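You operate a simulated robot arm through the tools that you are given. There is no shell and no other tool. Be economical: measure what you need, move in short steps, check, and stop when the job is done.

The job below is to be done with a simulated two-armed robot. You get a single attempt, and the scene is never put back.

Task
Screw the lid back on the short jar. Fetch the tin marked "soda" from the top of the box table and set it on the white sheet. Put the xl post on the top of the pairing bench away on the top of the sorting table. Fetch the m pack and set it on the white lot card. Take the red bottle and leave it on the address slip on the top of the pairing bench. Take the yellow roll and leave it on the ledge of the blue housing. Put the s post on the top of the screen box. Close the printed flap. Do these in any order. Set down upright: red bottle.

The check looks at the end state, three seconds after you hand in, the way a careful person would. Anything else that was tipped, shoved, dropped, spilled or broken makes it a failure. A push-on lid holds only when it is set on centred and level and pressed home; a screw cap is set on level and turned clockwise until tight. Flat cloth is picked up by pressing the open fingertips on it (5 to 10 N) and closing them slowly along it; thin cloth reads only 2 to 8 mm in the jaws.

Robot
Two 7-joint arms with two-finger parallel grippers on one trunk, on a base that drives. Base frame: it is fixed to the floor where the robot stands at the start and does not move with it; the origin is under the middle of the robot, x ahead of it, y to its left, z up. Readings come in cm, rad, newtons and seconds.
The left shoulder is at the start at [5, 16.1, 109.8], the right one opposite. With the tool pointing down near the work surface each hand reaches from about 22 to 68 cm from the robot's upright axis, wherever it stands, measured 20 degrees to its own side. Places, roughly: address slip [275, 0, 75]; green tin, white tin [125, -50, 75]; ledge of the blue housing (42x13 cm) [280, -454, 46]; lot card [275, 0, 75]; m pack [275, -25, 75]; printed flap [10, 170, 100]; red bottle [275, -25, 100]; s post [450, -100, 75]; short jar (7x7x10 cm) [50, -20, 80]; top of the screen box (36x15 cm) [538, -448, 102]; top of the sorting table [450, -150, 80]; white sheet (18x12x1 cm) [70, 0, 80]; xl post [250, -50, 75]; yellow roll (6x6x3 cm) [300, -10, 80]. Payload 3.43 kg a hand.
Tool frame (each hand has its own): the origin (TCP) lies between the finger pads and is the grasp point; the fingertips stand 3 cm ahead of it; z points along the fingers, y is the line along which they close. The gripper opens to 9.4 cm. The fingers are 2.8 cm wide and 1 cm thick; the gripper's body (5 by 9.6 cm) begins 5.5 cm behind the TCP.
Orientation is told as [roll, pitch, yaw] about the base's x, y, z axes, in that order, counted from this pose: with the fingers straight down and closing along the base's y, the tool's x points along the base's -x, its y along +y and its z along -z.

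Tools
- The arms move only by the tool send_rows. It takes "left_motion", "right_motion" or both (then of equal length, played together; a hand with none holds still); each is a list of rows, each a list of 6 numbers: the shift along the tool's x, y, z in mm, then the turn, a rotation vector about the tool's x, y, z in rad. In form: [[tx, ty, tz, rx, ry, rz], ...]. A call has 1 to 20 rows; each row shifts and turns the commanded pose from where the row before left it, along the tool's axes as they then stand. "left_claw" and "right_claw" are, for a hand that has rows, the opening, from 0 (shut) to 1 (fully open), set as the call begins (left out, the last holds). Rows are played at 5 a second. More than 5 cm and 0.15 rad between two rows, or a gripper value outside its range, and nothing of the call is played. A pose out of reach is approached as far as the arm can. The call stops where the force on the tool passes 40 N (or 10 N more than at its start, if that is more) or the arm is blocked; 0.2 s more then pass. The fingers move at their own pace (about 4.5 cm/s each) and stop on an object; they squeeze with about 32 N. The grip force told is the motor's: it shows also when the fingers shut on nothing. Time passes only in rows, and 0.2 s behind the last, so rows that do not move let the fingers close. The reply holds the time, the measured pose of the TCP, the force on the tool along the base axes, the opening and the grip force, in the units named above and with some noise, with the torque about the TCP (base axes, N m) and any sound that the robot's microphone picked up.
- Cameras (640 x 400 px; columns grow to the right, rows downward): "scene" is now at [13.18, -1.28, 123.42]; the picture's right is [-0.15, -0.99, 0.00], its down [-0.45, 0.07, -0.89] and it looks along [0.88, -0.14, -0.46] (base axes); focal length 214 px, centre (320, 200). "left" rides on the left gripper at [7.6, -1.4, -10.3] in its tool frame; the picture's right is [0.18, 0.98, 0.00], its down [-0.75, 0.14, -0.64] and it looks along [-0.63, 0.12, 0.77] (tool axes); focal length 243 px, centre (320, 200). "right" rides on the right gripper at [7.6, 1.4, -10.2] in its tool frame; the picture's right is [-0.18, 0.98, 0.00], its down [-0.75, -0.14, -0.64] and it looks along [-0.63, -0.12, 0.77] (tool axes); focal length 243 px, centre (320, 200). There is no depth. A picture from a camera that has moved, and an enlarged one, comes with that camera's place and axes in the base frame and with its lens.
- grab_frame(camera): a new picture of that camera. The clock stands still meanwhile.
- slide_trunk(by): slides the trunk up (or, below 0, down) by that many cm; the arms and the scene camera ride with it, the base frame stays. It gives what a move gives, with no picture.
- steer(legs): drives the robot by 1 to 6 legs, each [ahead, left, turn to the left] in cm, cm and rad, along the robot's own axes; the way and the turn of a leg run together, so that a leg with both is an arc; at most 150 cm and 3.142 rad a leg. The arms and the cameras ride along, it lands a little off, and it stops where it bumps. It gives what a move gives.
- pan_tilt(pan, tilt): turns the head with the scene camera to pan (to the left, within 1.396 rad either way) and tilt (down, from -0.506 to 1.204), counted from straight ahead of the robot. It gives what a move gives.
- zoom(camera, box): a new picture of the part [left, top, right, bottom] of that camera's present view, enlarged. The clock stands still meanwhile.
- job_done(): hands the job in; it is judged then, once.

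Go step by step. Nothing tells you exact positions but the pictures and the camera data: compare them with the known pose of the tool, close in by small moves and look again before you grip or let go. The budget is 207 turns and 190 pictures, counting those below and the enlarged ones. Unless the task says otherwise, let go and move clear before handing in, and close with one line.

The tools are called by a JSON object that holds its "api" and its "payload". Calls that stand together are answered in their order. send_rows: Moves the arms, as the interface text tells. Its arguments: {"type":"object","properties":{"left_motion":{"type":"array","items":{"type":"array","items":{"type":"number"}}},"left_claw":{"type":"number"},"right_motion":{"type":"array","items":{"type":"array","items":{"type":"number"}}},"right_claw":{"type":"number"}},"required":[]} The other tools are called the same way: slide_trunk (by) slides the trunk up or down; steer (legs) drives the base; pan_tilt (pan, tilt) turns the head that bears the scene camera; grab_frame (camera) takes a picture; zoom (camera, box) takes an enlarged picture of a part of a camera's view; job_done () hands the job in.

At the start:

```text
clock: 0.0
left_eef_pos: [45.96, 11.12, 112.54]
left_ee_rot: [0.0, 0.0, 0.004]
left_force: [-0.2, 0.4, -0.8]
left_torque: [0.03, 0.0, 0.01]
left_opening: 9.41
left_gripper_force: 0.1
right_eef_pos: [35.02, -21.42, 115.1]
right_ee_rot: [-0.001, -0.001, 0.001]
right_force: [0.4, -0.4, 1.3]
right_torque: [-0.03, -0.04, -0.04]
right_opening: 9.4
right_gripper_force: 0.2
trunk travel left (down, up): [-12.5, 14.2]
robot x, y, heading: [-0.29, -0.29, -0.0]
head pan, tilt: [-0.154, 0.475]
```

scene: 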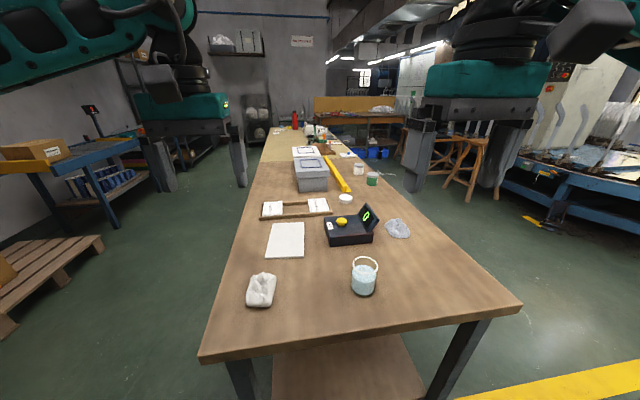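
right: 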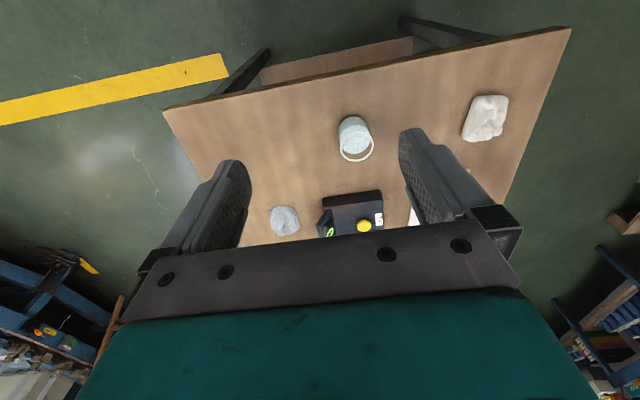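
left: 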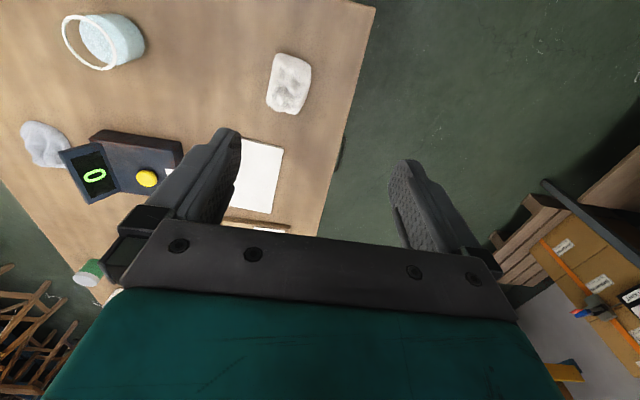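

I see a long bench ahead with the open jar near, a white sheet, a black device, and tins further on. I'll enlarge the view to identify things.

{"api": "zoom", "payload": {"camera": "scene", "box": [220, 180, 440, 317]}}

{"api": "zoom", "payload": {"camera": "scene", "box": [240, 100, 420, 212]}}

{"api": "zoom", "payload": {"camera": "scene", "box": [0, 80, 200, 205]}}

```text
2.91 times, centred on (330, 248) of scene
camera zoom: at [13.18, -1.28, 123.42], right [-0.15, -0.99, 0.0], down [-0.45, 0.07, -0.89], along [0.88, -0.14, -0.46], focal length 624 px, centre (291, 59)
```

zoom: 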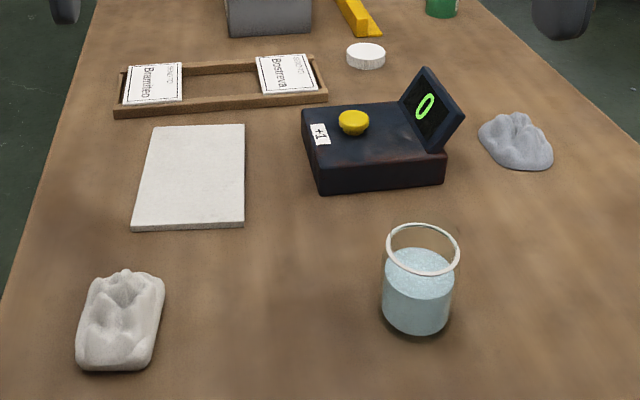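

```text
3.56 times, centred on (330, 156) of scene
camera zoom: at [13.18, -1.28, 123.42], right [-0.15, -0.99, 0.0], down [-0.45, 0.07, -0.89], along [0.88, -0.14, -0.46], focal length 763 px, centre (284, 356)
```

zoom: 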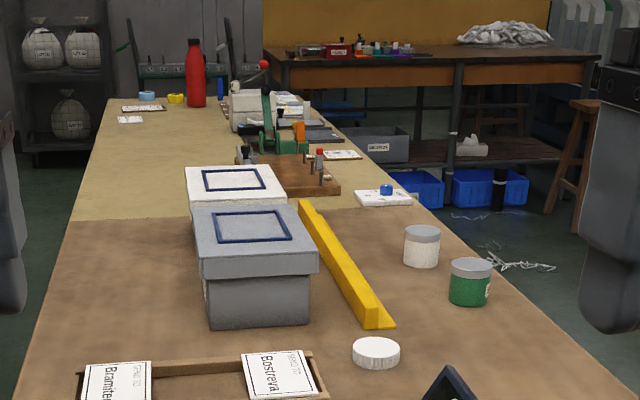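

```text
3.20 times, centred on (100, 142) of scene
camera zoom: at [13.18, -1.28, 123.42], right [-0.15, -0.99, 0.0], down [-0.45, 0.07, -0.89], along [0.88, -0.14, -0.46], focal length 686 px, centre (1024, 384)
```

zoom: 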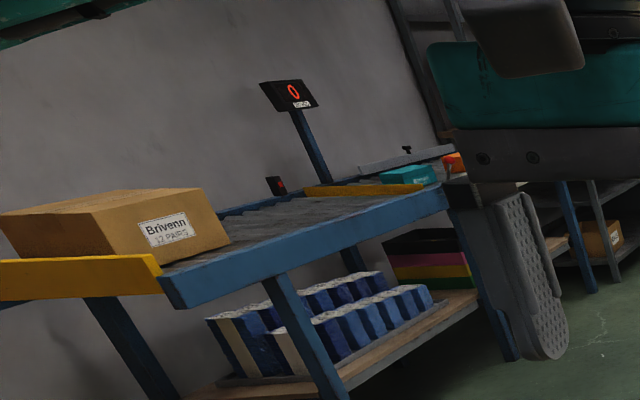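

The jar is at about (50,-18), its lid at about (103,-28), tins around (120,-50). I'll enlarge the tins and look around on the right and left for driving room.

{"api": "zoom", "payload": {"camera": "scene", "box": [345, 155, 393, 185]}}

{"api": "pan_tilt", "payload": {"pan": -0.9, "tilt": 0.5}}

{"api": "grab_frame", "payload": {"camera": "scene"}}

{"api": "pan_tilt", "payload": {"pan": 1.2, "tilt": 0.3}}

{"api": "grab_frame", "payload": {"camera": "scene"}}

```text
13.33 times, centred on (369, 170) of scene
camera zoom: at [13.18, -1.28, 123.42], right [-0.15, -0.99, 0.0], down [-0.45, 0.07, -0.89], along [0.88, -0.14, -0.46], focal length 2860 px, centre (-333, 600)
```

zoom: 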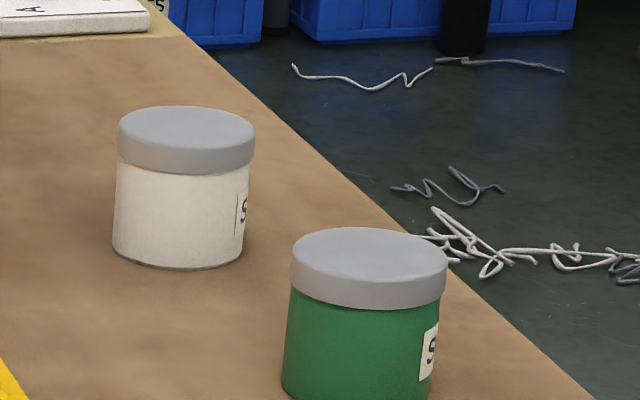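

```text
clock: 1.1
left_eef_pos: [45.84, 11.01, 112.56]
left_ee_rot: [0.0, 0.001, 0.002]
left_force: [0.5, -0.3, -0.2]
left_torque: [0.0, 0.01, -0.02]
left_opening: 9.41
left_gripper_force: 0.0
right_eef_pos: [34.98, -21.35, 115.21]
right_ee_rot: [-0.001, -0.001, 0.0]
right_force: [-0.2, -0.6, -0.2]
right_torque: [0.01, 0.05, 0.02]
right_opening: 9.39
right_gripper_force: 0.0
trunk travel left (down, up): [-12.5, 14.2]
robot x, y, heading: [0.03, -0.06, -0.0]
head pan, tilt: [-0.901, 0.499]
```

```text
182 pictures are left
camera scene: at [9.8, -7.0, 123.2], right [-0.78, -0.62, 0.0], down [-0.3, 0.37, -0.88], along [0.55, -0.69, -0.48], focal length 214 px, centre (320, 200)
```

scene: 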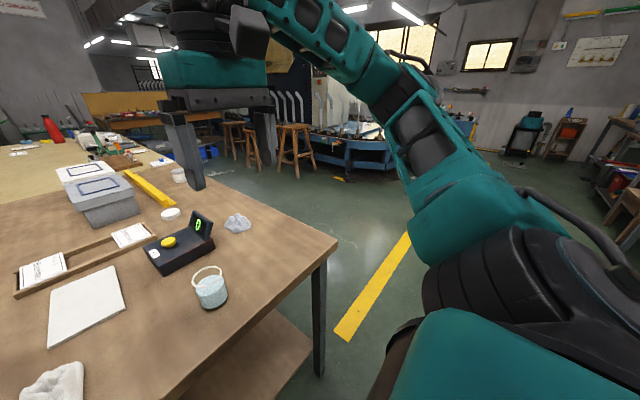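

```text
clock: 3.1
left_eef_pos: [46.01, 11.03, 112.46]
left_ee_rot: [0.001, 0.0, 0.001]
left_force: [0.5, 0.1, -0.5]
left_torque: [0.03, 0.01, -0.02]
left_opening: 9.41
left_gripper_force: 0.1
right_eef_pos: [34.9, -21.39, 115.28]
right_ee_rot: [0.0, -0.001, -0.002]
right_force: [0.2, -0.8, 0.2]
right_torque: [-0.02, -0.01, 0.0]
right_opening: 9.4
right_gripper_force: 0.1
trunk travel left (down, up): [-12.5, 14.2]
robot x, y, heading: [-0.27, 0.68, 0.002]
head pan, tilt: [1.201, 0.3]
```

```text
181 pictures are left
camera scene: at [7.52, 8.82, 125.04], right [0.93, -0.36, 0.0], down [-0.11, -0.28, -0.96], along [0.35, 0.89, -0.3], focal length 214 px, centre (320, 200)
```

scene: 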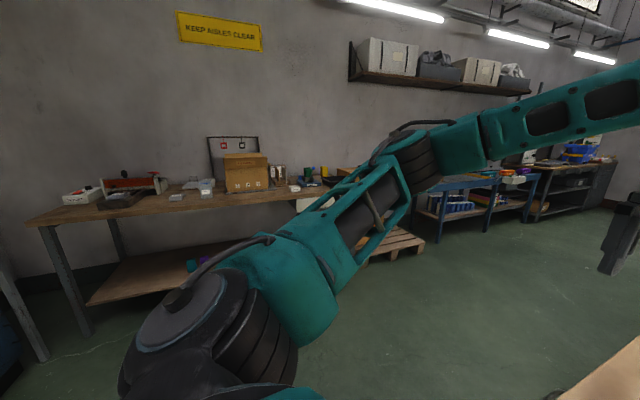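

The space at the right side of the table is free. I'll drive to the right side and face the table to read the tins and pick the lid.

{"api": "steer", "payload": {"legs": [[0, -100, 0], [0, 0, 1.571], [0, -112, 0]]}}

{"api": "pan_tilt", "payload": {"pan": 0, "tilt": 0.7}}

{"api": "grab_frame", "payload": {"camera": "scene"}}

```text
clock: 25.8
left_eef_pos: [100.95, -54.09, 112.48]
left_ee_rot: [0.0, 0.001, 1.567]
left_force: [1.3, -0.3, -0.8]
left_torque: [0.03, 0.02, 0.01]
left_opening: 9.37
left_gripper_force: 0.1
right_eef_pos: [133.29, -65.25, 115.03]
right_ee_rot: [0.0, 0.0, 1.567]
right_force: [0.7, 0.1, 0.5]
right_torque: [-0.01, 0.05, -0.03]
right_opening: 9.42
right_gripper_force: 0.1
trunk travel left (down, up): [-12.5, 14.2]
robot x, y, heading: [112.27, -100.05, 1.563]
head pan, tilt: [1.201, 0.3]
```

```text
clock: 27.2
left_eef_pos: [100.88, -54.22, 112.56]
left_ee_rot: [-0.001, 0.0, 1.567]
left_force: [0.2, 1.3, 0.5]
left_torque: [-0.04, -0.02, -0.04]
left_opening: 9.39
left_gripper_force: 0.2
right_eef_pos: [133.34, -65.17, 115.18]
right_ee_rot: [-0.002, 0.0, 1.565]
right_force: [-0.2, -0.2, -0.2]
right_torque: [-0.02, 0.01, -0.02]
right_opening: 9.4
right_gripper_force: 0.2
trunk travel left (down, up): [-12.5, 14.2]
robot x, y, heading: [111.56, -100.6, 1.564]
head pan, tilt: [0.0, 0.7]
```

```text
180 pictures are left
camera scene: at [112.01, -87.48, 121.43], right [1.0, 0.0, 0.0], down [0.0, -0.64, -0.77], along [0.0, 0.77, -0.64], focal length 214 px, centre (320, 200)
```

scene: 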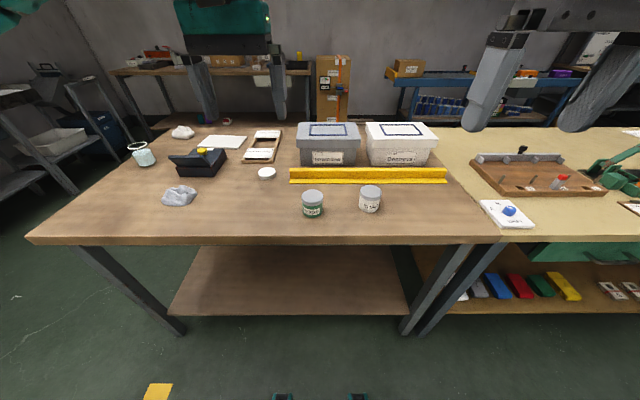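

Now the tins' labels face me; enlarge them.

{"api": "zoom", "payload": {"camera": "scene", "box": [240, 155, 400, 230]}}

{"api": "zoom", "payload": {"camera": "scene", "box": [440, 120, 640, 310]}}

{"api": "zoom", "payload": {"camera": "scene", "box": [250, 30, 640, 130]}}

{"api": "zoom", "payload": {"camera": "scene", "box": [295, 180, 390, 224]}}

```text
4.00 times, centred on (320, 192) of scene
camera zoom: at [112.01, -87.48, 121.43], right [1.0, 0.0, 0.0], down [0.0, -0.64, -0.77], along [0.0, 0.77, -0.64], focal length 858 px, centre (320, 230)
```

zoom: 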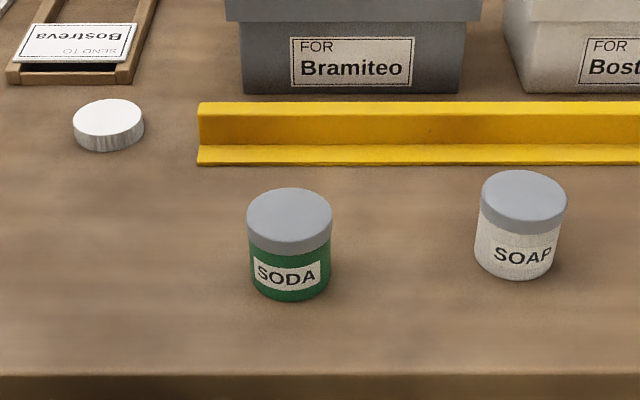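

```text
2.11 times, centred on (540, 215) of scene
camera zoom: at [112.01, -87.48, 121.43], right [1.0, 0.0, 0.0], down [0.0, -0.64, -0.77], along [0.0, 0.77, -0.64], focal length 452 px, centre (-143, 168)
```

zoom: 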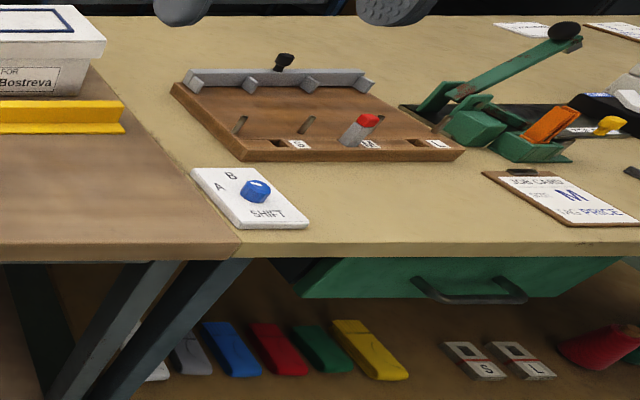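

```text
1.64 times, centred on (445, 80) of scene
camera zoom: at [112.01, -87.48, 121.43], right [1.0, 0.0, 0.0], down [0.0, -0.64, -0.77], along [0.0, 0.77, -0.64], focal length 352 px, centre (115, 397)
```

zoom: 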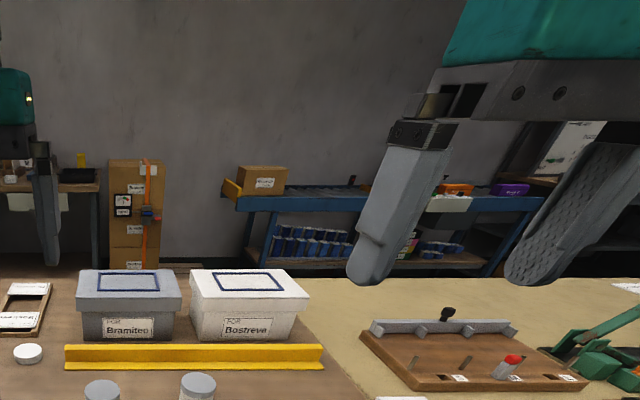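

```text
6.74 times, centred on (342, 202) of scene
camera zoom: at [112.01, -87.48, 121.43], right [1.0, 0.0, 0.0], down [0.0, -0.64, -0.77], along [0.0, 0.77, -0.64], focal length 1445 px, centre (168, 186)
```

zoom: 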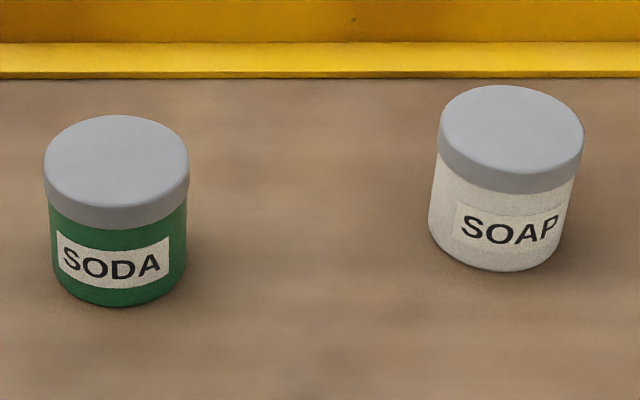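

The green tin is SODA (about (109.5,-43.6)); combining both views the table top is at z≈80. The lid is near (93,-25). I'll drive closer and bring both hands over their items.

{"api": "steer", "payload": {"legs": [[14, 0, 0]]}}

{"api": "send_rows", "payload": {"left_motion": [[-40, 20, 40, 0, 0, 0], [-40, 20, 40, 0, 0, 0], [-40, 20, 40, 0, 0, 0], [-33, 16, 40, 0, 0, 0]], "right_motion": [[-10, 40, 20, 0, 0, 0], [-10, 45, 20, 0, 0, 0], [-10, 45, 20, 0, 0, 0], [-10, 45, 40, 0, 0, 0]]}}

{"api": "grab_frame", "payload": {"camera": "left"}}

{"api": "grab_frame", "payload": {"camera": "scene"}}

```text
clock: 28.5
left_eef_pos: [100.97, -40.01, 112.49]
left_ee_rot: [-0.002, -0.001, 1.568]
left_force: [0.4, 0.0, -0.4]
left_torque: [0.02, -0.01, -0.03]
left_opening: 9.4
left_gripper_force: 0.1
right_eef_pos: [133.36, -51.22, 115.2]
right_ee_rot: [0.002, 0.0, 1.568]
right_force: [0.1, 0.6, -1.1]
right_torque: [-0.04, 0.02, 0.03]
right_opening: 9.41
right_gripper_force: 0.2
trunk travel left (down, up): [-12.5, 14.2]
robot x, y, heading: [112.05, -86.12, 1.568]
head pan, tilt: [0.0, 0.7]
```

```text
refused: row 1 steps farther than a row can; nothing moved
```

```text
175 pictures are left
camera left: at [102.43, -47.84, 122.75], right [-0.98, -0.18, 0.0], down [-0.14, 0.75, 0.64], along [-0.12, 0.63, -0.77], focal length 243 px, centre (320, 200)
```

left: 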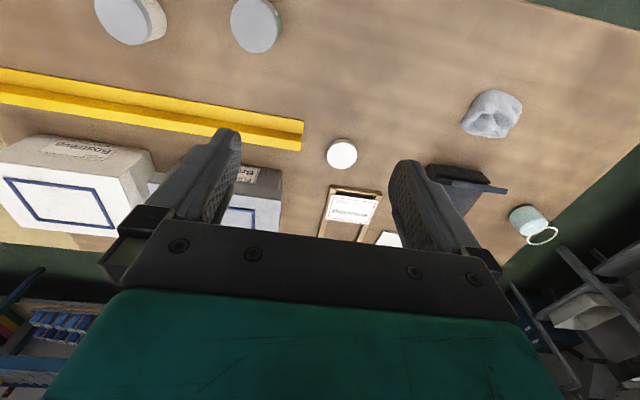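

```text
174 pictures are left
camera scene: at [112.08, -73.46, 121.42], right [1.0, 0.0, 0.0], down [0.0, -0.64, -0.76], along [0.0, 0.76, -0.64], focal length 214 px, centre (320, 200)
```

scene: 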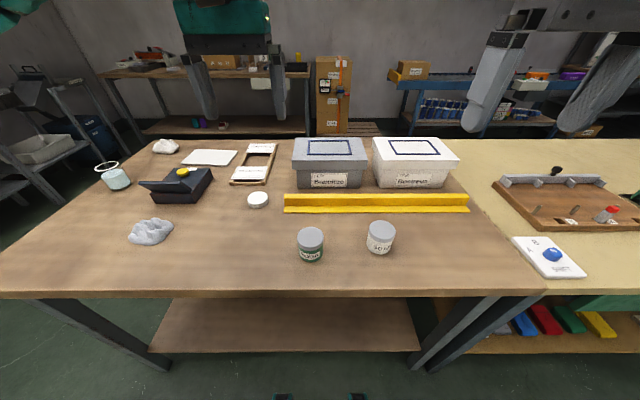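

Lid is at about (94,-25.8) and tin at (109.8,-43.5). Moving the left hand over the lid.

{"api": "send_rows", "payload": {"left_motion": [[-23.7, 11.7, 35, 0, 0, 0], [-23.7, 11.7, 35, 0, 0, 0], [-23.7, 11.7, 35, 0, 0, 0], [-23.7, 11.7, 35, 0, 0, 0], [-23.7, 11.7, 35, 0, 0, 0], [-23.7, 11.7, 35, 0, 0, 0]]}}

{"api": "grab_frame", "payload": {"camera": "left"}}

{"api": "zoom", "payload": {"camera": "scene", "box": [180, 120, 340, 220]}}

```text
clock: 29.9
left_eef_pos: [93.95, -25.76, 91.24]
left_ee_rot: [-0.001, 0.0, 1.565]
left_force: [0.4, -0.6, 0.5]
left_torque: [0.04, 0.01, 0.01]
left_opening: 9.42
left_gripper_force: 0.0
right_eef_pos: [133.39, -51.21, 115.19]
right_ee_rot: [-0.001, -0.001, 1.565]
right_force: [-0.2, -0.3, -0.2]
right_torque: [0.0, 0.01, -0.02]
right_opening: 9.4
right_gripper_force: 0.0
trunk travel left (down, up): [-12.5, 14.2]
robot x, y, heading: [111.99, -85.98, 1.567]
head pan, tilt: [0.0, 0.7]
```

```text
173 pictures are left
camera left: at [95.4, -33.55, 101.55], right [-0.98, -0.18, 0.0], down [-0.14, 0.75, 0.64], along [-0.12, 0.63, -0.77], focal length 243 px, centre (320, 200)
```

left: 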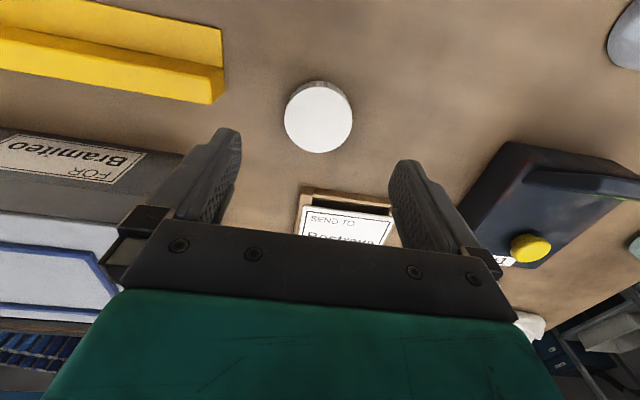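

```text
4.00 times, centred on (260, 170) of scene
camera zoom: at [112.08, -73.49, 121.42], right [1.0, 0.0, 0.0], down [0.0, -0.64, -0.76], along [0.0, 0.76, -0.64], focal length 858 px, centre (560, 320)
```

zoom: 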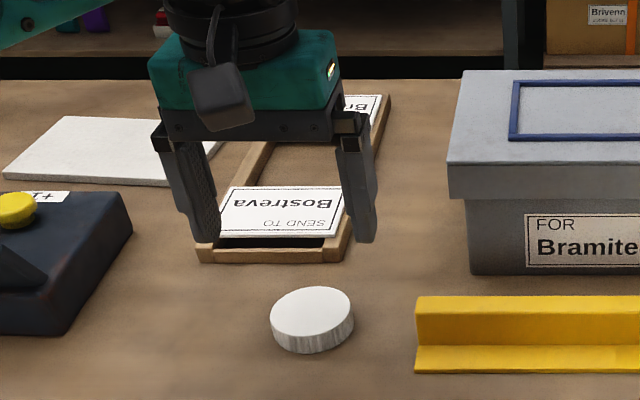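

The lid's centre is (94.1,-26.2), top near 82. Lowering and gripping it.

{"api": "send_rows", "payload": {"left_motion": [[2.5, -1.5, 40, 0, 0, 0], [2, 0, 36, 0, 0, 0]]}}

{"api": "grab_frame", "payload": {"camera": "left"}}

{"api": "zoom", "payload": {"camera": "scene", "box": [200, 140, 320, 215]}}

```text
clock: 30.5
left_eef_pos: [94.14, -26.35, 83.75]
left_ee_rot: [0.0, 0.001, 1.568]
left_force: [-0.2, 0.3, -0.2]
left_torque: [-0.02, 0.04, -0.01]
left_opening: 9.42
left_gripper_force: 0.0
right_eef_pos: [133.43, -51.22, 115.25]
right_ee_rot: [-0.001, 0.0, 1.566]
right_force: [-0.1, 1.0, -1.1]
right_torque: [0.0, -0.01, -0.01]
right_opening: 9.38
right_gripper_force: 0.1
trunk travel left (down, up): [-12.5, 14.2]
robot x, y, heading: [112.1, -85.98, 1.565]
head pan, tilt: [0.0, 0.7]
```

```text
171 pictures are left
camera left: at [95.55, -34.11, 93.94], right [-0.98, -0.18, 0.0], down [-0.14, 0.75, 0.64], along [-0.12, 0.63, -0.77], focal length 243 px, centre (320, 200)
```

left: 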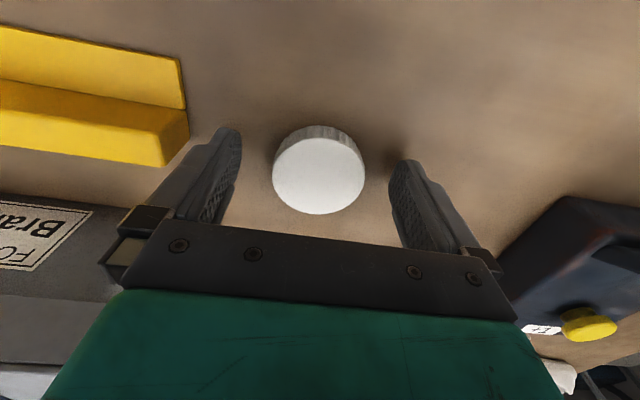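

```text
5.33 times, centred on (260, 178) of scene
camera zoom: at [112.08, -73.5, 121.43], right [1.0, 0.0, 0.0], down [0.0, -0.64, -0.76], along [0.0, 0.76, -0.64], focal length 1144 px, centre (640, 320)
```

zoom: 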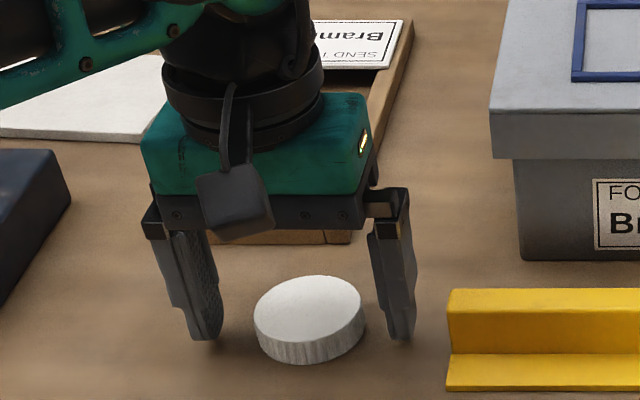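

The lid lies between the fingers; closing on it and lifting slightly.

{"api": "send_rows", "payload": {"left_motion": [[-2, 0, 0, 0, 0, 0], [0, 0, 0, 0, 0, 0], [0, 0, 0, 0, 0, 0], [0, 0, 0, 0, 0, 0], [0, 0, 0, 0, 0, 0]], "left_claw": 0}}

{"api": "send_rows", "payload": {"left_motion": [[0, 0, -40, 0, 0, 0], [0, 0, -40, 0, 0, 0], [20, 10, -40, 0, 0, 0], [20, 10, -40, 0, 0, 0], [40, 10, -20, 0, 0, 0], [40, 10, 0, 0, 0, 0], [40, 10, 0, 0, 0, 0]]}}

{"api": "grab_frame", "payload": {"camera": "left"}}

```text
clock: 31.7
left_eef_pos: [94.12, -26.27, 83.78]
left_ee_rot: [-0.001, 0.0, 1.567]
left_force: [-0.1, -0.1, -0.3]
left_torque: [0.01, 0.0, 0.02]
left_opening: 5.59
left_gripper_force: 32.5
right_eef_pos: [133.32, -51.36, 115.28]
right_ee_rot: [0.001, 0.0, 1.567]
right_force: [-0.2, -0.2, 0.1]
right_torque: [0.0, -0.02, -0.01]
right_opening: 9.41
right_gripper_force: 0.0
trunk travel left (down, up): [-12.5, 14.2]
robot x, y, heading: [112.05, -85.96, 1.564]
head pan, tilt: [0.0, 0.7]
```

```text
clock: 33.3
left_eef_pos: [89.12, -42.28, 101.93]
left_ee_rot: [-0.001, 0.0, 1.567]
left_force: [-0.6, 0.2, -0.2]
left_torque: [0.0, -0.01, 0.03]
left_opening: 5.58
left_gripper_force: 32.0
right_eef_pos: [133.35, -51.18, 115.23]
right_ee_rot: [-0.001, -0.003, 1.566]
right_force: [-0.8, -0.1, 1.2]
right_torque: [-0.01, -0.02, -0.04]
right_opening: 9.4
right_gripper_force: 0.0
trunk travel left (down, up): [-12.5, 14.2]
robot x, y, heading: [112.0, -86.1, 1.566]
head pan, tilt: [0.0, 0.7]
```

```text
169 pictures are left
camera left: at [90.55, -50.0, 112.23], right [-0.98, -0.18, 0.0], down [-0.14, 0.75, 0.64], along [-0.12, 0.63, -0.77], focal length 243 px, centre (320, 200)
```

left: 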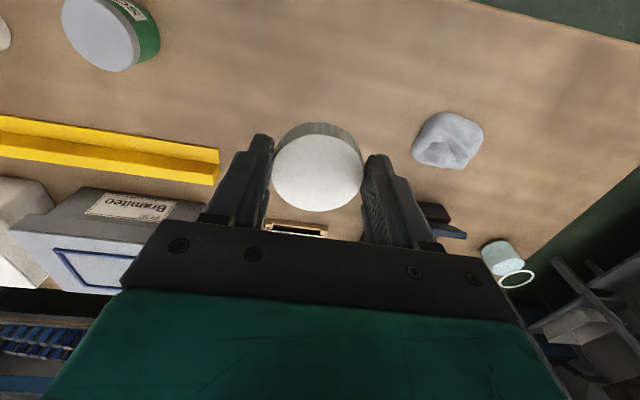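

Lid held (5.6 cm). Now right hand over the soda tin.

{"api": "send_rows", "payload": {"right_motion": [[-11, 33.6, 27, 0, 0, 0], [-11, 33.6, 27, 0, 0, 0], [-11, 33.6, 27, 0, 0, 0], [-11, 33.6, 27, 0, 0, 0], [-11, 33.6, 27, 0, 0, 0], [-11, 33.6, 27, 0, 0, 0], [-11, 33.6, 27, 0, 0, 0]]}}

{"api": "grab_frame", "payload": {"camera": "right"}}

```text
clock: 34.9
left_eef_pos: [88.98, -42.18, 101.92]
left_ee_rot: [0.0, -0.001, 1.567]
left_force: [-0.5, 0.7, 0.5]
left_torque: [0.02, 0.0, 0.01]
left_opening: 5.59
left_gripper_force: 31.8
right_eef_pos: [109.9, -43.37, 96.53]
right_ee_rot: [0.001, -0.002, 1.566]
right_force: [0.1, -0.2, 0.3]
right_torque: [-0.01, 0.03, 0.02]
right_opening: 9.4
right_gripper_force: 0.0
trunk travel left (down, up): [-12.5, 14.2]
robot x, y, heading: [112.14, -85.88, 1.567]
head pan, tilt: [0.0, 0.7]
```

```text
168 pictures are left
camera right: at [108.3, -51.11, 106.78], right [-0.98, 0.19, 0.0], down [0.15, 0.75, 0.64], along [0.12, 0.63, -0.77], focal length 243 px, centre (320, 200)
```

right: 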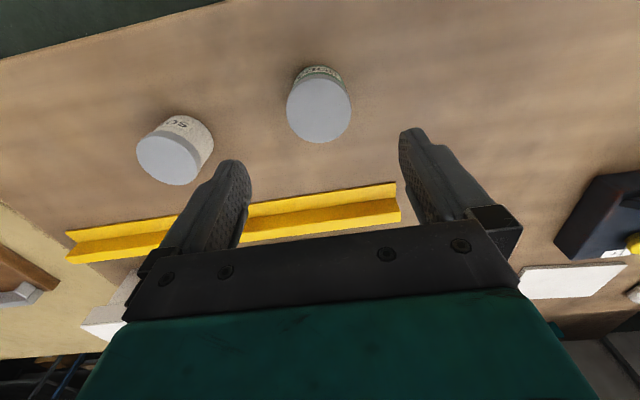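

Aligned; lower onto the tin and grip.

{"api": "send_rows", "payload": {"right_motion": [[2, 1, 45, 0, 0, 0], [2, 1, 45, 0, 0, 0], [0, 0, 32, 0, 0, 0]]}}

{"api": "grab_frame", "payload": {"camera": "right"}}

```text
clock: 35.7
left_eef_pos: [89.08, -42.16, 102.04]
left_ee_rot: [0.001, 0.0, 1.567]
left_force: [-0.6, -0.6, 0.3]
left_torque: [0.01, 0.0, -0.01]
left_opening: 5.58
left_gripper_force: 31.7
right_eef_pos: [109.71, -43.72, 84.13]
right_ee_rot: [0.0, 0.0, 1.567]
right_force: [0.2, 1.3, -0.2]
right_torque: [0.0, -0.01, -0.02]
right_opening: 9.41
right_gripper_force: 0.1
trunk travel left (down, up): [-12.5, 14.2]
robot x, y, heading: [111.84, -85.86, 1.567]
head pan, tilt: [0.0, 0.7]
```

```text
167 pictures are left
camera right: at [108.12, -51.39, 94.4], right [-0.98, 0.19, 0.0], down [0.14, 0.75, 0.64], along [0.12, 0.63, -0.77], focal length 243 px, centre (320, 200)
```

right: 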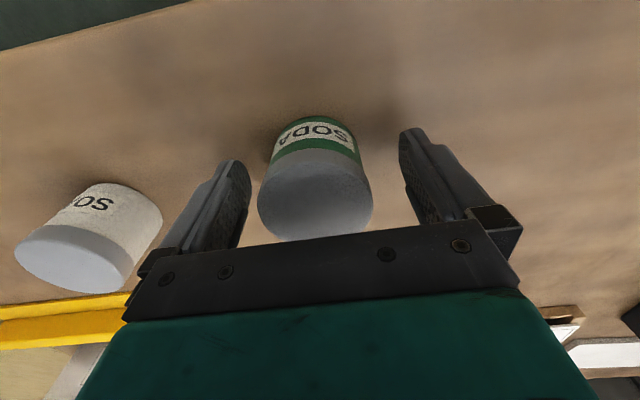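

{"api": "send_rows", "payload": {"right_motion": [[0, 0, 0, 0, 0, 0], [0, 0, 0, 0, 0, 0], [0, 0, 0, 0, 0, 0], [0, 0, 0, 0, 0, 0], [0, 0, 0, 0, 0, 0]], "right_claw": 0}}

{"api": "send_rows", "payload": {"right_motion": [[0, 0, -20, 0, 0, 0], [0, 0, -40, 0, 0, 0], [0, 0, -40, 0, 0, 0], [0, 0, -40, 0, 0, 0], [0, 0, -40, 0, 0, 0], [0, -45, -10, 0, 0, 0], [0, -45, 0, 0, 0, 0], [0, -45, 0, 0, 0, 0], [0, -45, 0, 0, 0, 0]]}}

{"api": "grab_frame", "payload": {"camera": "scene"}}

```text
clock: 36.9
left_eef_pos: [89.16, -42.1, 101.92]
left_ee_rot: [0.0, 0.002, 1.566]
left_force: [0.4, -0.5, -0.7]
left_torque: [-0.02, -0.01, 0.0]
left_opening: 5.59
left_gripper_force: 32.2
right_eef_pos: [109.74, -43.71, 84.14]
right_ee_rot: [0.0, -0.001, 1.565]
right_force: [-0.8, 0.3, -0.7]
right_torque: [-0.02, 0.01, -0.01]
right_opening: 5.88
right_gripper_force: 31.9
trunk travel left (down, up): [-12.5, 14.2]
robot x, y, heading: [112.22, -86.37, 1.566]
head pan, tilt: [0.0, 0.7]
```

```text
clock: 38.9
left_eef_pos: [89.11, -42.21, 102.0]
left_ee_rot: [-0.002, 0.0, 1.567]
left_force: [-0.1, 0.1, 0.3]
left_torque: [-0.01, 0.04, 0.0]
left_opening: 5.6
left_gripper_force: 31.9
right_eef_pos: [127.66, -43.91, 103.05]
right_ee_rot: [0.001, -0.001, 1.567]
right_force: [-1.0, 0.7, -1.4]
right_torque: [-0.02, 0.0, 0.02]
right_opening: 5.89
right_gripper_force: 31.7
trunk travel left (down, up): [-12.5, 14.2]
robot x, y, heading: [111.93, -86.0, 1.567]
head pan, tilt: [0.0, 0.7]
```

```text
166 pictures are left
camera scene: at [112.14, -73.53, 121.43], right [1.0, -0.01, 0.0], down [0.0, -0.64, -0.77], along [0.0, 0.77, -0.64], focal length 214 px, centre (320, 200)
```

scene: 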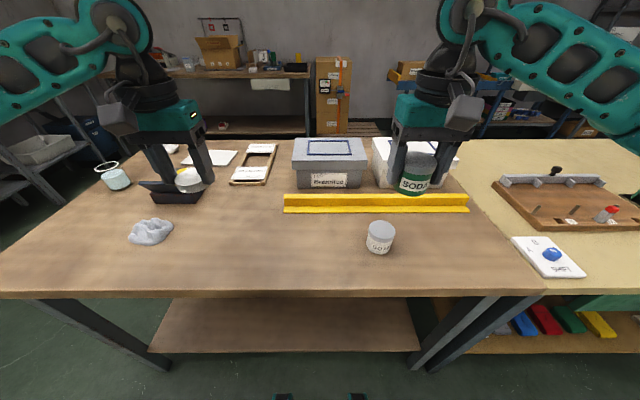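

Both held. Driving back round to the table's front end for the jar.

{"api": "steer", "payload": {"legs": [[-16, 0, 0], [0, 110, 0], [0, 0, -1.567], [0, 70, 0]]}}

{"api": "pan_tilt", "payload": {"pan": 0.2, "tilt": 0.8}}

{"api": "grab_frame", "payload": {"camera": "scene"}}

{"api": "grab_frame", "payload": {"camera": "left"}}

```text
clock: 59.7
left_eef_pos: [45.38, -8.56, 102.0]
left_ee_rot: [0.0, -0.001, 0.022]
left_force: [0.5, 0.1, -0.3]
left_torque: [0.03, 0.02, -0.03]
left_opening: 5.61
left_gripper_force: 31.9
right_eef_pos: [44.78, -47.01, 103.13]
right_ee_rot: [-0.001, 0.0, 0.022]
right_force: [-0.7, 0.5, -1.7]
right_torque: [-0.01, 0.0, 0.03]
right_opening: 5.7
right_gripper_force: 32.3
trunk travel left (down, up): [-12.5, 14.2]
robot x, y, heading: [1.64, -32.53, 0.022]
head pan, tilt: [0.0, 0.7]
```

```text
clock: 60.4
left_eef_pos: [45.43, -8.52, 101.89]
left_ee_rot: [-0.001, 0.0, 0.021]
left_force: [0.2, -0.4, 0.7]
left_torque: [0.03, 0.0, 0.02]
left_opening: 5.58
left_gripper_force: 32.6
right_eef_pos: [44.84, -47.06, 103.08]
right_ee_rot: [0.001, 0.0, 0.022]
right_force: [0.8, 0.3, -1.4]
right_torque: [0.0, 0.03, -0.02]
right_opening: 5.69
right_gripper_force: 31.6
trunk travel left (down, up): [-12.5, 14.2]
robot x, y, heading: [2.28, -32.08, 0.025]
head pan, tilt: [0.201, 0.799]
```

```text
165 pictures are left
camera scene: at [14.07, -30.42, 120.6], right [0.22, -0.98, 0.0], down [-0.7, -0.16, -0.7], along [0.68, 0.15, -0.72], focal length 214 px, centre (320, 200)
```

scene: 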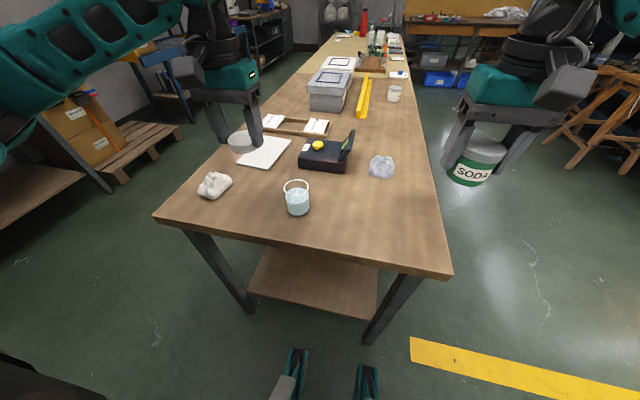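

```text
164 pictures are left
camera left: at [37.94, -10.26, 112.2], right [-0.21, 0.98, 0.0], down [0.75, 0.16, 0.64], along [0.63, 0.13, -0.77], focal length 243 px, centre (320, 200)
```

left: 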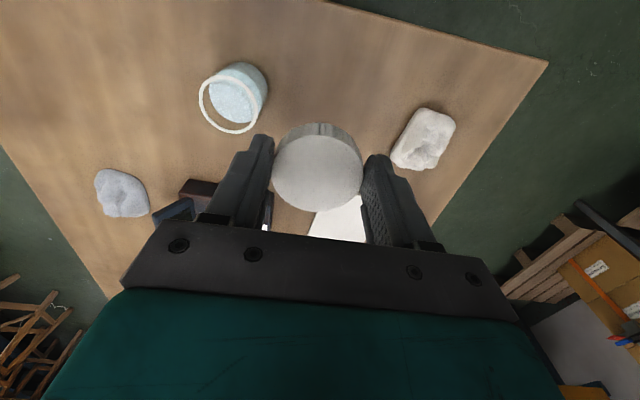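

Check the tin grip and localise the jar.

{"api": "zoom", "payload": {"camera": "scene", "box": [430, 60, 600, 200]}}

{"api": "zoom", "payload": {"camera": "scene", "box": [190, 100, 350, 230]}}

{"api": "zoom", "payload": {"camera": "left", "box": [180, 50, 400, 220]}}

{"api": "grab_frame", "payload": {"camera": "right"}}

```text
2.86 times, centred on (515, 130) of scene
camera zoom: at [14.07, -30.42, 120.6], right [0.22, -0.98, 0.0], down [-0.7, -0.16, -0.7], along [0.68, 0.15, -0.72], focal length 613 px, centre (-237, 400)
```

zoom: 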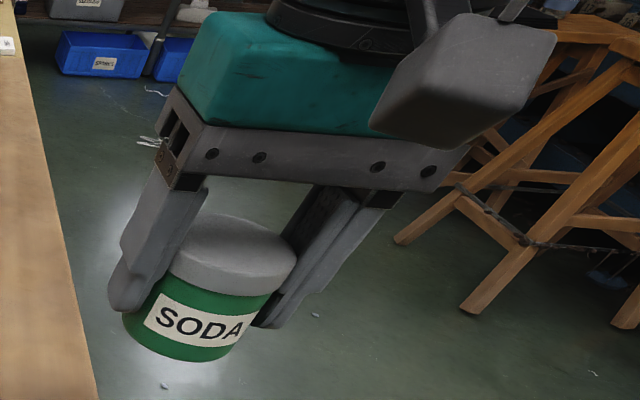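

```text
3.08 times, centred on (270, 165) of scene
camera zoom: at [14.07, -30.42, 120.6], right [0.22, -0.98, 0.0], down [-0.7, -0.16, -0.7], along [0.68, 0.15, -0.72], focal length 660 px, centre (474, 308)
```

zoom: 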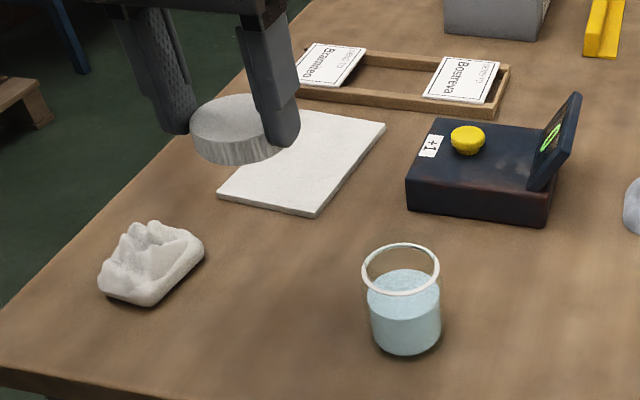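

```text
2.35 times, centred on (290, 135) of left
camera zoom: at [37.94, -10.26, 112.2], right [-0.21, 0.98, 0.0], down [0.75, 0.16, 0.64], along [0.63, 0.13, -0.77], focal length 571 px, centre (391, 353)
```

zoom: 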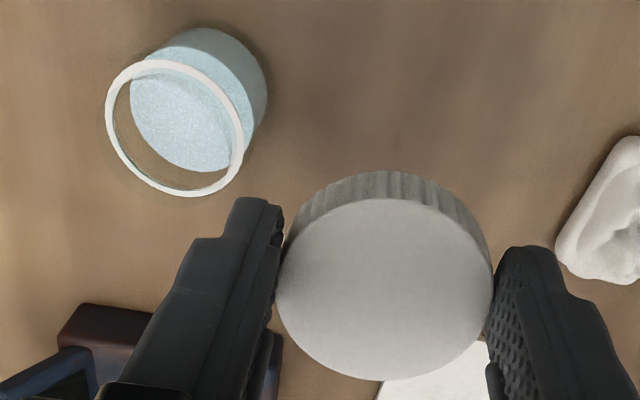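

```text
160 pictures are left
camera right: at [36.97, -45.8, 113.29], right [0.16, 0.99, 0.0], down [0.76, -0.13, 0.64], along [0.63, -0.1, -0.77], focal length 243 px, centre (320, 200)
```

right: 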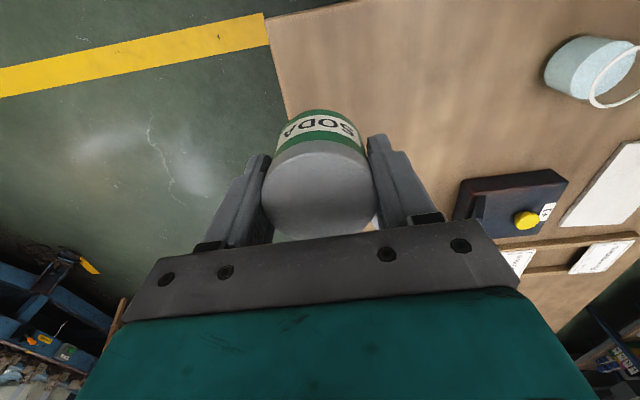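

Jar rim is around (47.7,-17.5,88). Moving the lid above it, then checking.

{"api": "send_rows", "payload": {"left_motion": [[-5, -23, 5, 0, 0, 0], [-5, -23, 5, 0, 0, 0], [-5, -23, 15, 0, 0, 0], [-6, -21, 20, 0, 0, 0], [0, 0, 30, 0, 0, 0]]}}

{"api": "zoom", "payload": {"camera": "left", "box": [220, 50, 420, 220]}}

{"api": "zoom", "payload": {"camera": "scene", "box": [230, 100, 370, 230]}}

{"api": "grab_frame", "payload": {"camera": "right"}}

```text
clock: 61.6
left_eef_pos: [47.89, -17.68, 94.57]
left_ee_rot: [0.003, -0.003, 0.022]
left_force: [0.7, 0.7, 0.0]
left_torque: [0.0, -0.02, 0.0]
left_opening: 5.61
left_gripper_force: 32.1
right_eef_pos: [44.79, -47.01, 103.16]
right_ee_rot: [0.002, 0.001, 0.02]
right_force: [-0.5, 0.3, -0.9]
right_torque: [-0.01, -0.01, 0.01]
right_opening: 5.71
right_gripper_force: 32.5
trunk travel left (down, up): [-12.5, 14.2]
robot x, y, heading: [2.22, -32.09, 0.023]
head pan, tilt: [0.201, 0.799]
```

```text
2.35 times, centred on (320, 135) of left
camera zoom: at [40.25, -19.43, 104.74], right [-0.21, 0.98, 0.0], down [0.75, 0.16, 0.64], along [0.63, 0.13, -0.77], focal length 571 px, centre (320, 353)
```

zoom: 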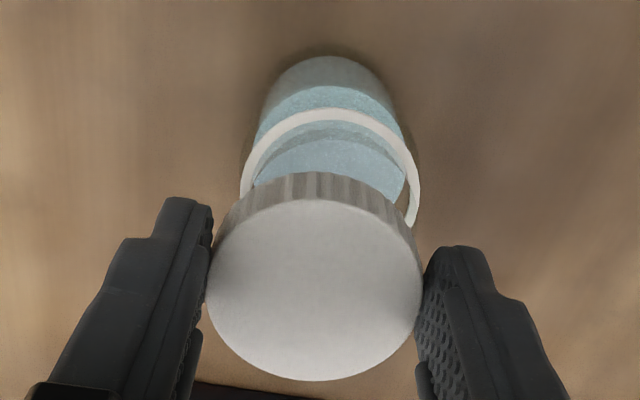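

```text
3.08 times, centred on (300, 165) of scene
camera zoom: at [14.08, -30.4, 120.6], right [0.22, -0.98, 0.0], down [-0.7, -0.16, -0.7], along [0.68, 0.15, -0.72], focal length 660 px, centre (382, 308)
```

zoom: 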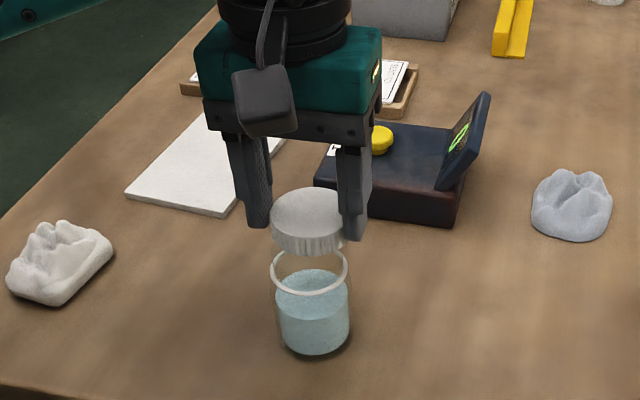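

```text
157 pictures are left
camera right: at [36.98, -45.78, 113.3], right [0.16, 0.99, 0.0], down [0.76, -0.13, 0.64], along [0.63, -0.1, -0.77], focal length 243 px, centre (320, 200)
```

right: 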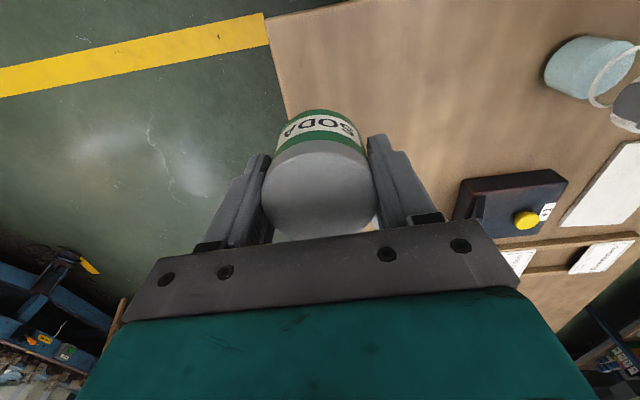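

The lid needs to shift about 6 mm back and 3 mm left. Correcting and coming just above the rim.

{"api": "send_rows", "payload": {"left_motion": [[6, 3.2, 10, 0, 0, 0], [0, 0, 10, 0, 0, 0]]}}

{"api": "zoom", "payload": {"camera": "left", "box": [220, 50, 420, 220]}}

{"api": "zoom", "payload": {"camera": "scene", "box": [260, 130, 340, 220]}}

```text
clock: 62.2
left_eef_pos: [47.22, -17.19, 92.48]
left_ee_rot: [-0.001, 0.0, 0.022]
left_force: [-0.1, -0.4, 0.1]
left_torque: [-0.01, 0.03, -0.01]
left_opening: 5.54
left_gripper_force: 32.0
right_eef_pos: [44.7, -46.98, 102.95]
right_ee_rot: [0.0, 0.001, 0.021]
right_force: [-0.5, 0.5, -1.1]
right_torque: [-0.05, 0.02, 0.03]
right_opening: 5.72
right_gripper_force: 32.3
trunk travel left (down, up): [-12.5, 14.2]
robot x, y, heading: [2.02, -32.47, 0.015]
head pan, tilt: [0.201, 0.799]
```

```text
2.35 times, centred on (320, 135) of left
camera zoom: at [39.66, -18.98, 102.68], right [-0.2, 0.98, 0.0], down [0.75, 0.16, 0.64], along [0.63, 0.13, -0.77], focal length 571 px, centre (320, 353)
```

zoom: 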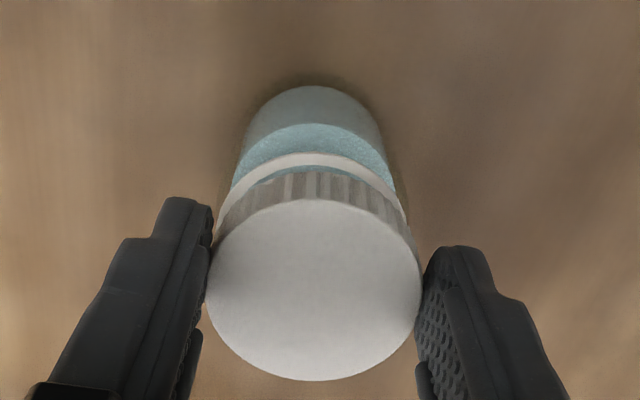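

```text
4.44 times, centred on (300, 175) of scene
camera zoom: at [14.07, -30.42, 120.6], right [0.22, -0.98, 0.0], down [-0.7, -0.16, -0.7], along [0.68, 0.15, -0.72], focal length 953 px, centre (409, 311)
```

zoom: 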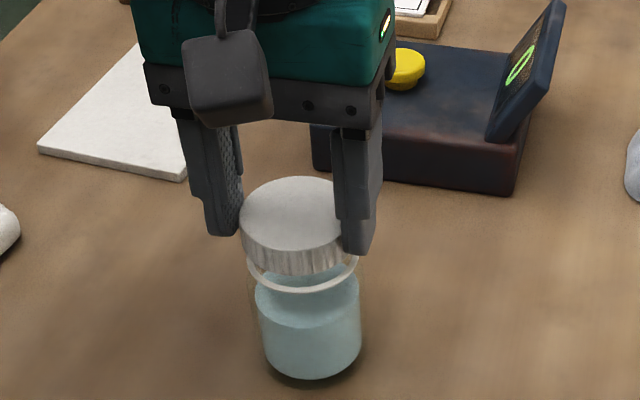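

The lid now sits centred over the rim. Lowering gently until contact.

{"api": "send_rows", "payload": {"left_motion": [[0, 0, 3, 0, 0, 0], [0, 0, 3, 0, 0, 0], [0, 0, 3, 0, 0, 0]]}}

```text
clock: 63.0
left_eef_pos: [47.16, -17.14, 91.88]
left_ee_rot: [-0.002, -0.007, 0.024]
left_force: [-3.0, 1.6, 23.0]
left_torque: [0.28, 0.35, -0.01]
left_opening: 5.59
left_gripper_force: 31.9
right_eef_pos: [44.69, -47.09, 103.18]
right_ee_rot: [0.0, -0.001, 0.022]
right_force: [-0.6, -1.0, -0.7]
right_torque: [0.0, 0.0, 0.02]
right_opening: 5.72
right_gripper_force: 32.3
trunk travel left (down, up): [-12.5, 14.2]
robot x, y, heading: [2.49, -32.62, 0.025]
head pan, tilt: [0.201, 0.799]
```

Contact at the rim. I'll ease sideways by 1 mm and start turning clockwise to see how it engages.

{"api": "send_rows", "payload": {"left_motion": [[1, 1, 0, 0, 0, 0], [0, 0, 0, 0, 0, 0.12], [0, 0, 0, 0, 0, 0.12], [0, 0, 0, 0, 0, 0.12]]}}

{"api": "zoom", "payload": {"camera": "left", "box": [220, 50, 420, 220]}}

{"api": "zoom", "payload": {"camera": "scene", "box": [260, 130, 340, 220]}}

```text
clock: 64.0
left_eef_pos: [47.31, -16.88, 91.93]
left_ee_rot: [0.002, -0.008, -0.336]
left_force: [7.3, 10.3, 28.2]
left_torque: [0.7, -0.77, 0.05]
left_opening: 5.57
left_gripper_force: 31.5
right_eef_pos: [44.65, -46.94, 103.18]
right_ee_rot: [0.0, -0.003, 0.021]
right_force: [0.1, 0.2, -1.6]
right_torque: [-0.02, 0.0, 0.01]
right_opening: 5.69
right_gripper_force: 31.8
trunk travel left (down, up): [-12.5, 14.2]
robot x, y, heading: [2.31, -32.37, 0.02]
head pan, tilt: [0.201, 0.799]
```

```text
2.35 times, centred on (320, 135) of left
camera zoom: at [39.46, -15.94, 102.08], right [0.15, 0.99, 0.0], down [0.75, -0.12, 0.65], along [0.64, -0.1, -0.76], focal length 571 px, centre (320, 353)
```

zoom: 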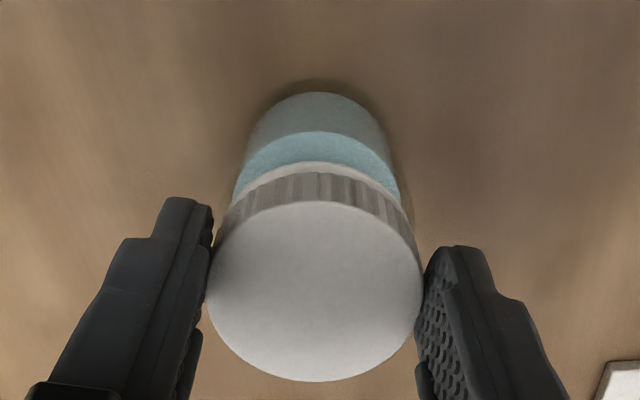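

```text
4.44 times, centred on (300, 175) of scene
camera zoom: at [13.94, -30.38, 120.62], right [0.22, -0.98, 0.0], down [-0.7, -0.16, -0.7], along [0.68, 0.15, -0.72], focal length 953 px, centre (409, 311)
```

zoom: 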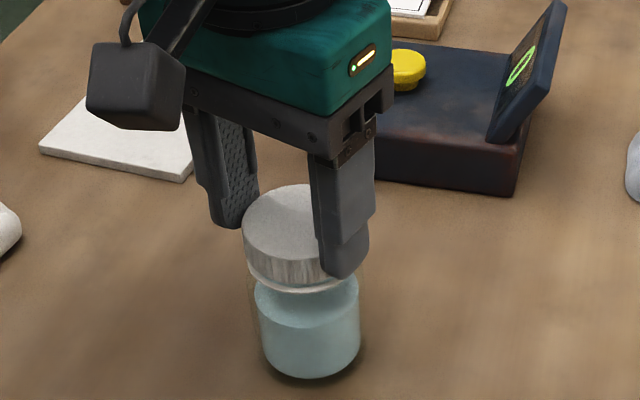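

Forces are a bit one-sided; I'll lighten the press, recentre and keep turning.

{"api": "send_rows", "payload": {"left_motion": [[0, 0, -1.5, 0, 0, 0], [-0.7, 0.5, 0, 0, 0, 0], [0, 0, 0, 0, 0, 0]]}}

{"api": "send_rows", "payload": {"left_motion": [[0, 0, 0, 0, 0, 0.12], [0, 0, 0, 0, 0, 0.12], [0, 0, 0, 0, 0, 0.12], [0, 0, 0, 0, 0, 0.12]]}}

```text
clock: 64.8
left_eef_pos: [47.07, -17.05, 91.96]
left_ee_rot: [0.002, -0.004, -0.338]
left_force: [4.6, 10.8, 24.1]
left_torque: [0.67, -0.56, 0.09]
left_opening: 5.59
left_gripper_force: 31.8
right_eef_pos: [44.67, -46.98, 103.17]
right_ee_rot: [0.0, -0.003, 0.02]
right_force: [-0.1, 0.0, -1.6]
right_torque: [-0.01, 0.02, 0.01]
right_opening: 5.69
right_gripper_force: 31.5
trunk travel left (down, up): [-12.5, 14.2]
robot x, y, heading: [2.09, -32.3, 0.021]
head pan, tilt: [0.201, 0.799]
```

```text
clock: 65.8
left_eef_pos: [47.35, -17.1, 91.87]
left_ee_rot: [0.004, -0.005, -0.822]
left_force: [9.4, 4.3, 21.4]
left_torque: [0.18, -0.98, 0.08]
left_opening: 5.6
left_gripper_force: 31.7
right_eef_pos: [44.68, -47.13, 103.07]
right_ee_rot: [0.0, -0.001, 0.022]
right_force: [0.7, -0.2, 0.1]
right_torque: [0.01, 0.01, -0.04]
right_opening: 5.68
right_gripper_force: 31.9
trunk travel left (down, up): [-12.5, 14.2]
robot x, y, heading: [1.75, -32.32, 0.018]
head pan, tilt: [0.201, 0.799]
```

{"api": "send_rows", "payload": {"left_motion": [[0, 0, 0, 0, 0, 0.14], [0, 0, 0, 0, 0, 0.14], [0, 0, 0, 0, 0, 0.14], [0, 0, 0, 0, 0, 0.14], [0, 0, 0, 0, 0, 0.14], [0, 0, 0, 0, 0, 0.14], [0, 0, 0, 0, 0, 0.14], [0, 0, 0, 0, 0, 0.14]]}}

{"api": "zoom", "payload": {"camera": "scene", "box": [260, 130, 340, 220]}}

```text
clock: 67.6
left_eef_pos: [47.03, -17.09, 91.75]
left_ee_rot: [0.003, -0.003, -0.887]
left_force: [7.1, 2.1, 20.9]
left_torque: [0.01, -0.54, 0.05]
left_opening: 5.58
left_gripper_force: 31.8
left hand out of reach, approached as far as the arm can: row 1, 2, 3, 4, 5, 6, 7, 8
right_eef_pos: [44.61, -46.99, 103.11]
right_ee_rot: [-0.001, -0.001, 0.02]
right_force: [-0.8, -0.3, -1.7]
right_torque: [0.02, 0.01, 0.01]
right_opening: 5.69
right_gripper_force: 32.6
trunk travel left (down, up): [-12.5, 14.2]
robot x, y, heading: [1.8, -32.03, 0.017]
head pan, tilt: [0.201, 0.799]
```

```text
4.44 times, centred on (300, 175) of scene
camera zoom: at [13.98, -30.44, 120.62], right [0.22, -0.98, 0.0], down [-0.7, -0.16, -0.7], along [0.68, 0.15, -0.72], focal length 953 px, centre (409, 311)
```

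zoom: 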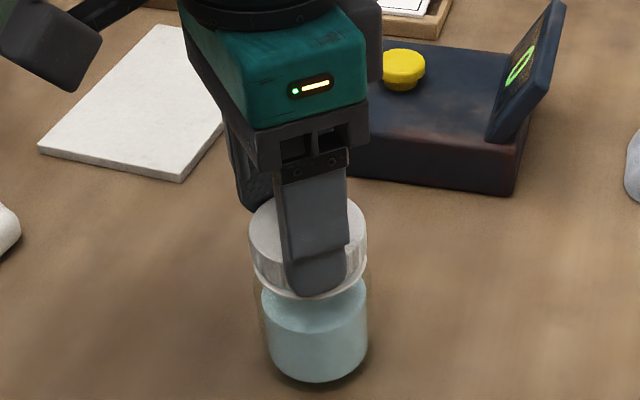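

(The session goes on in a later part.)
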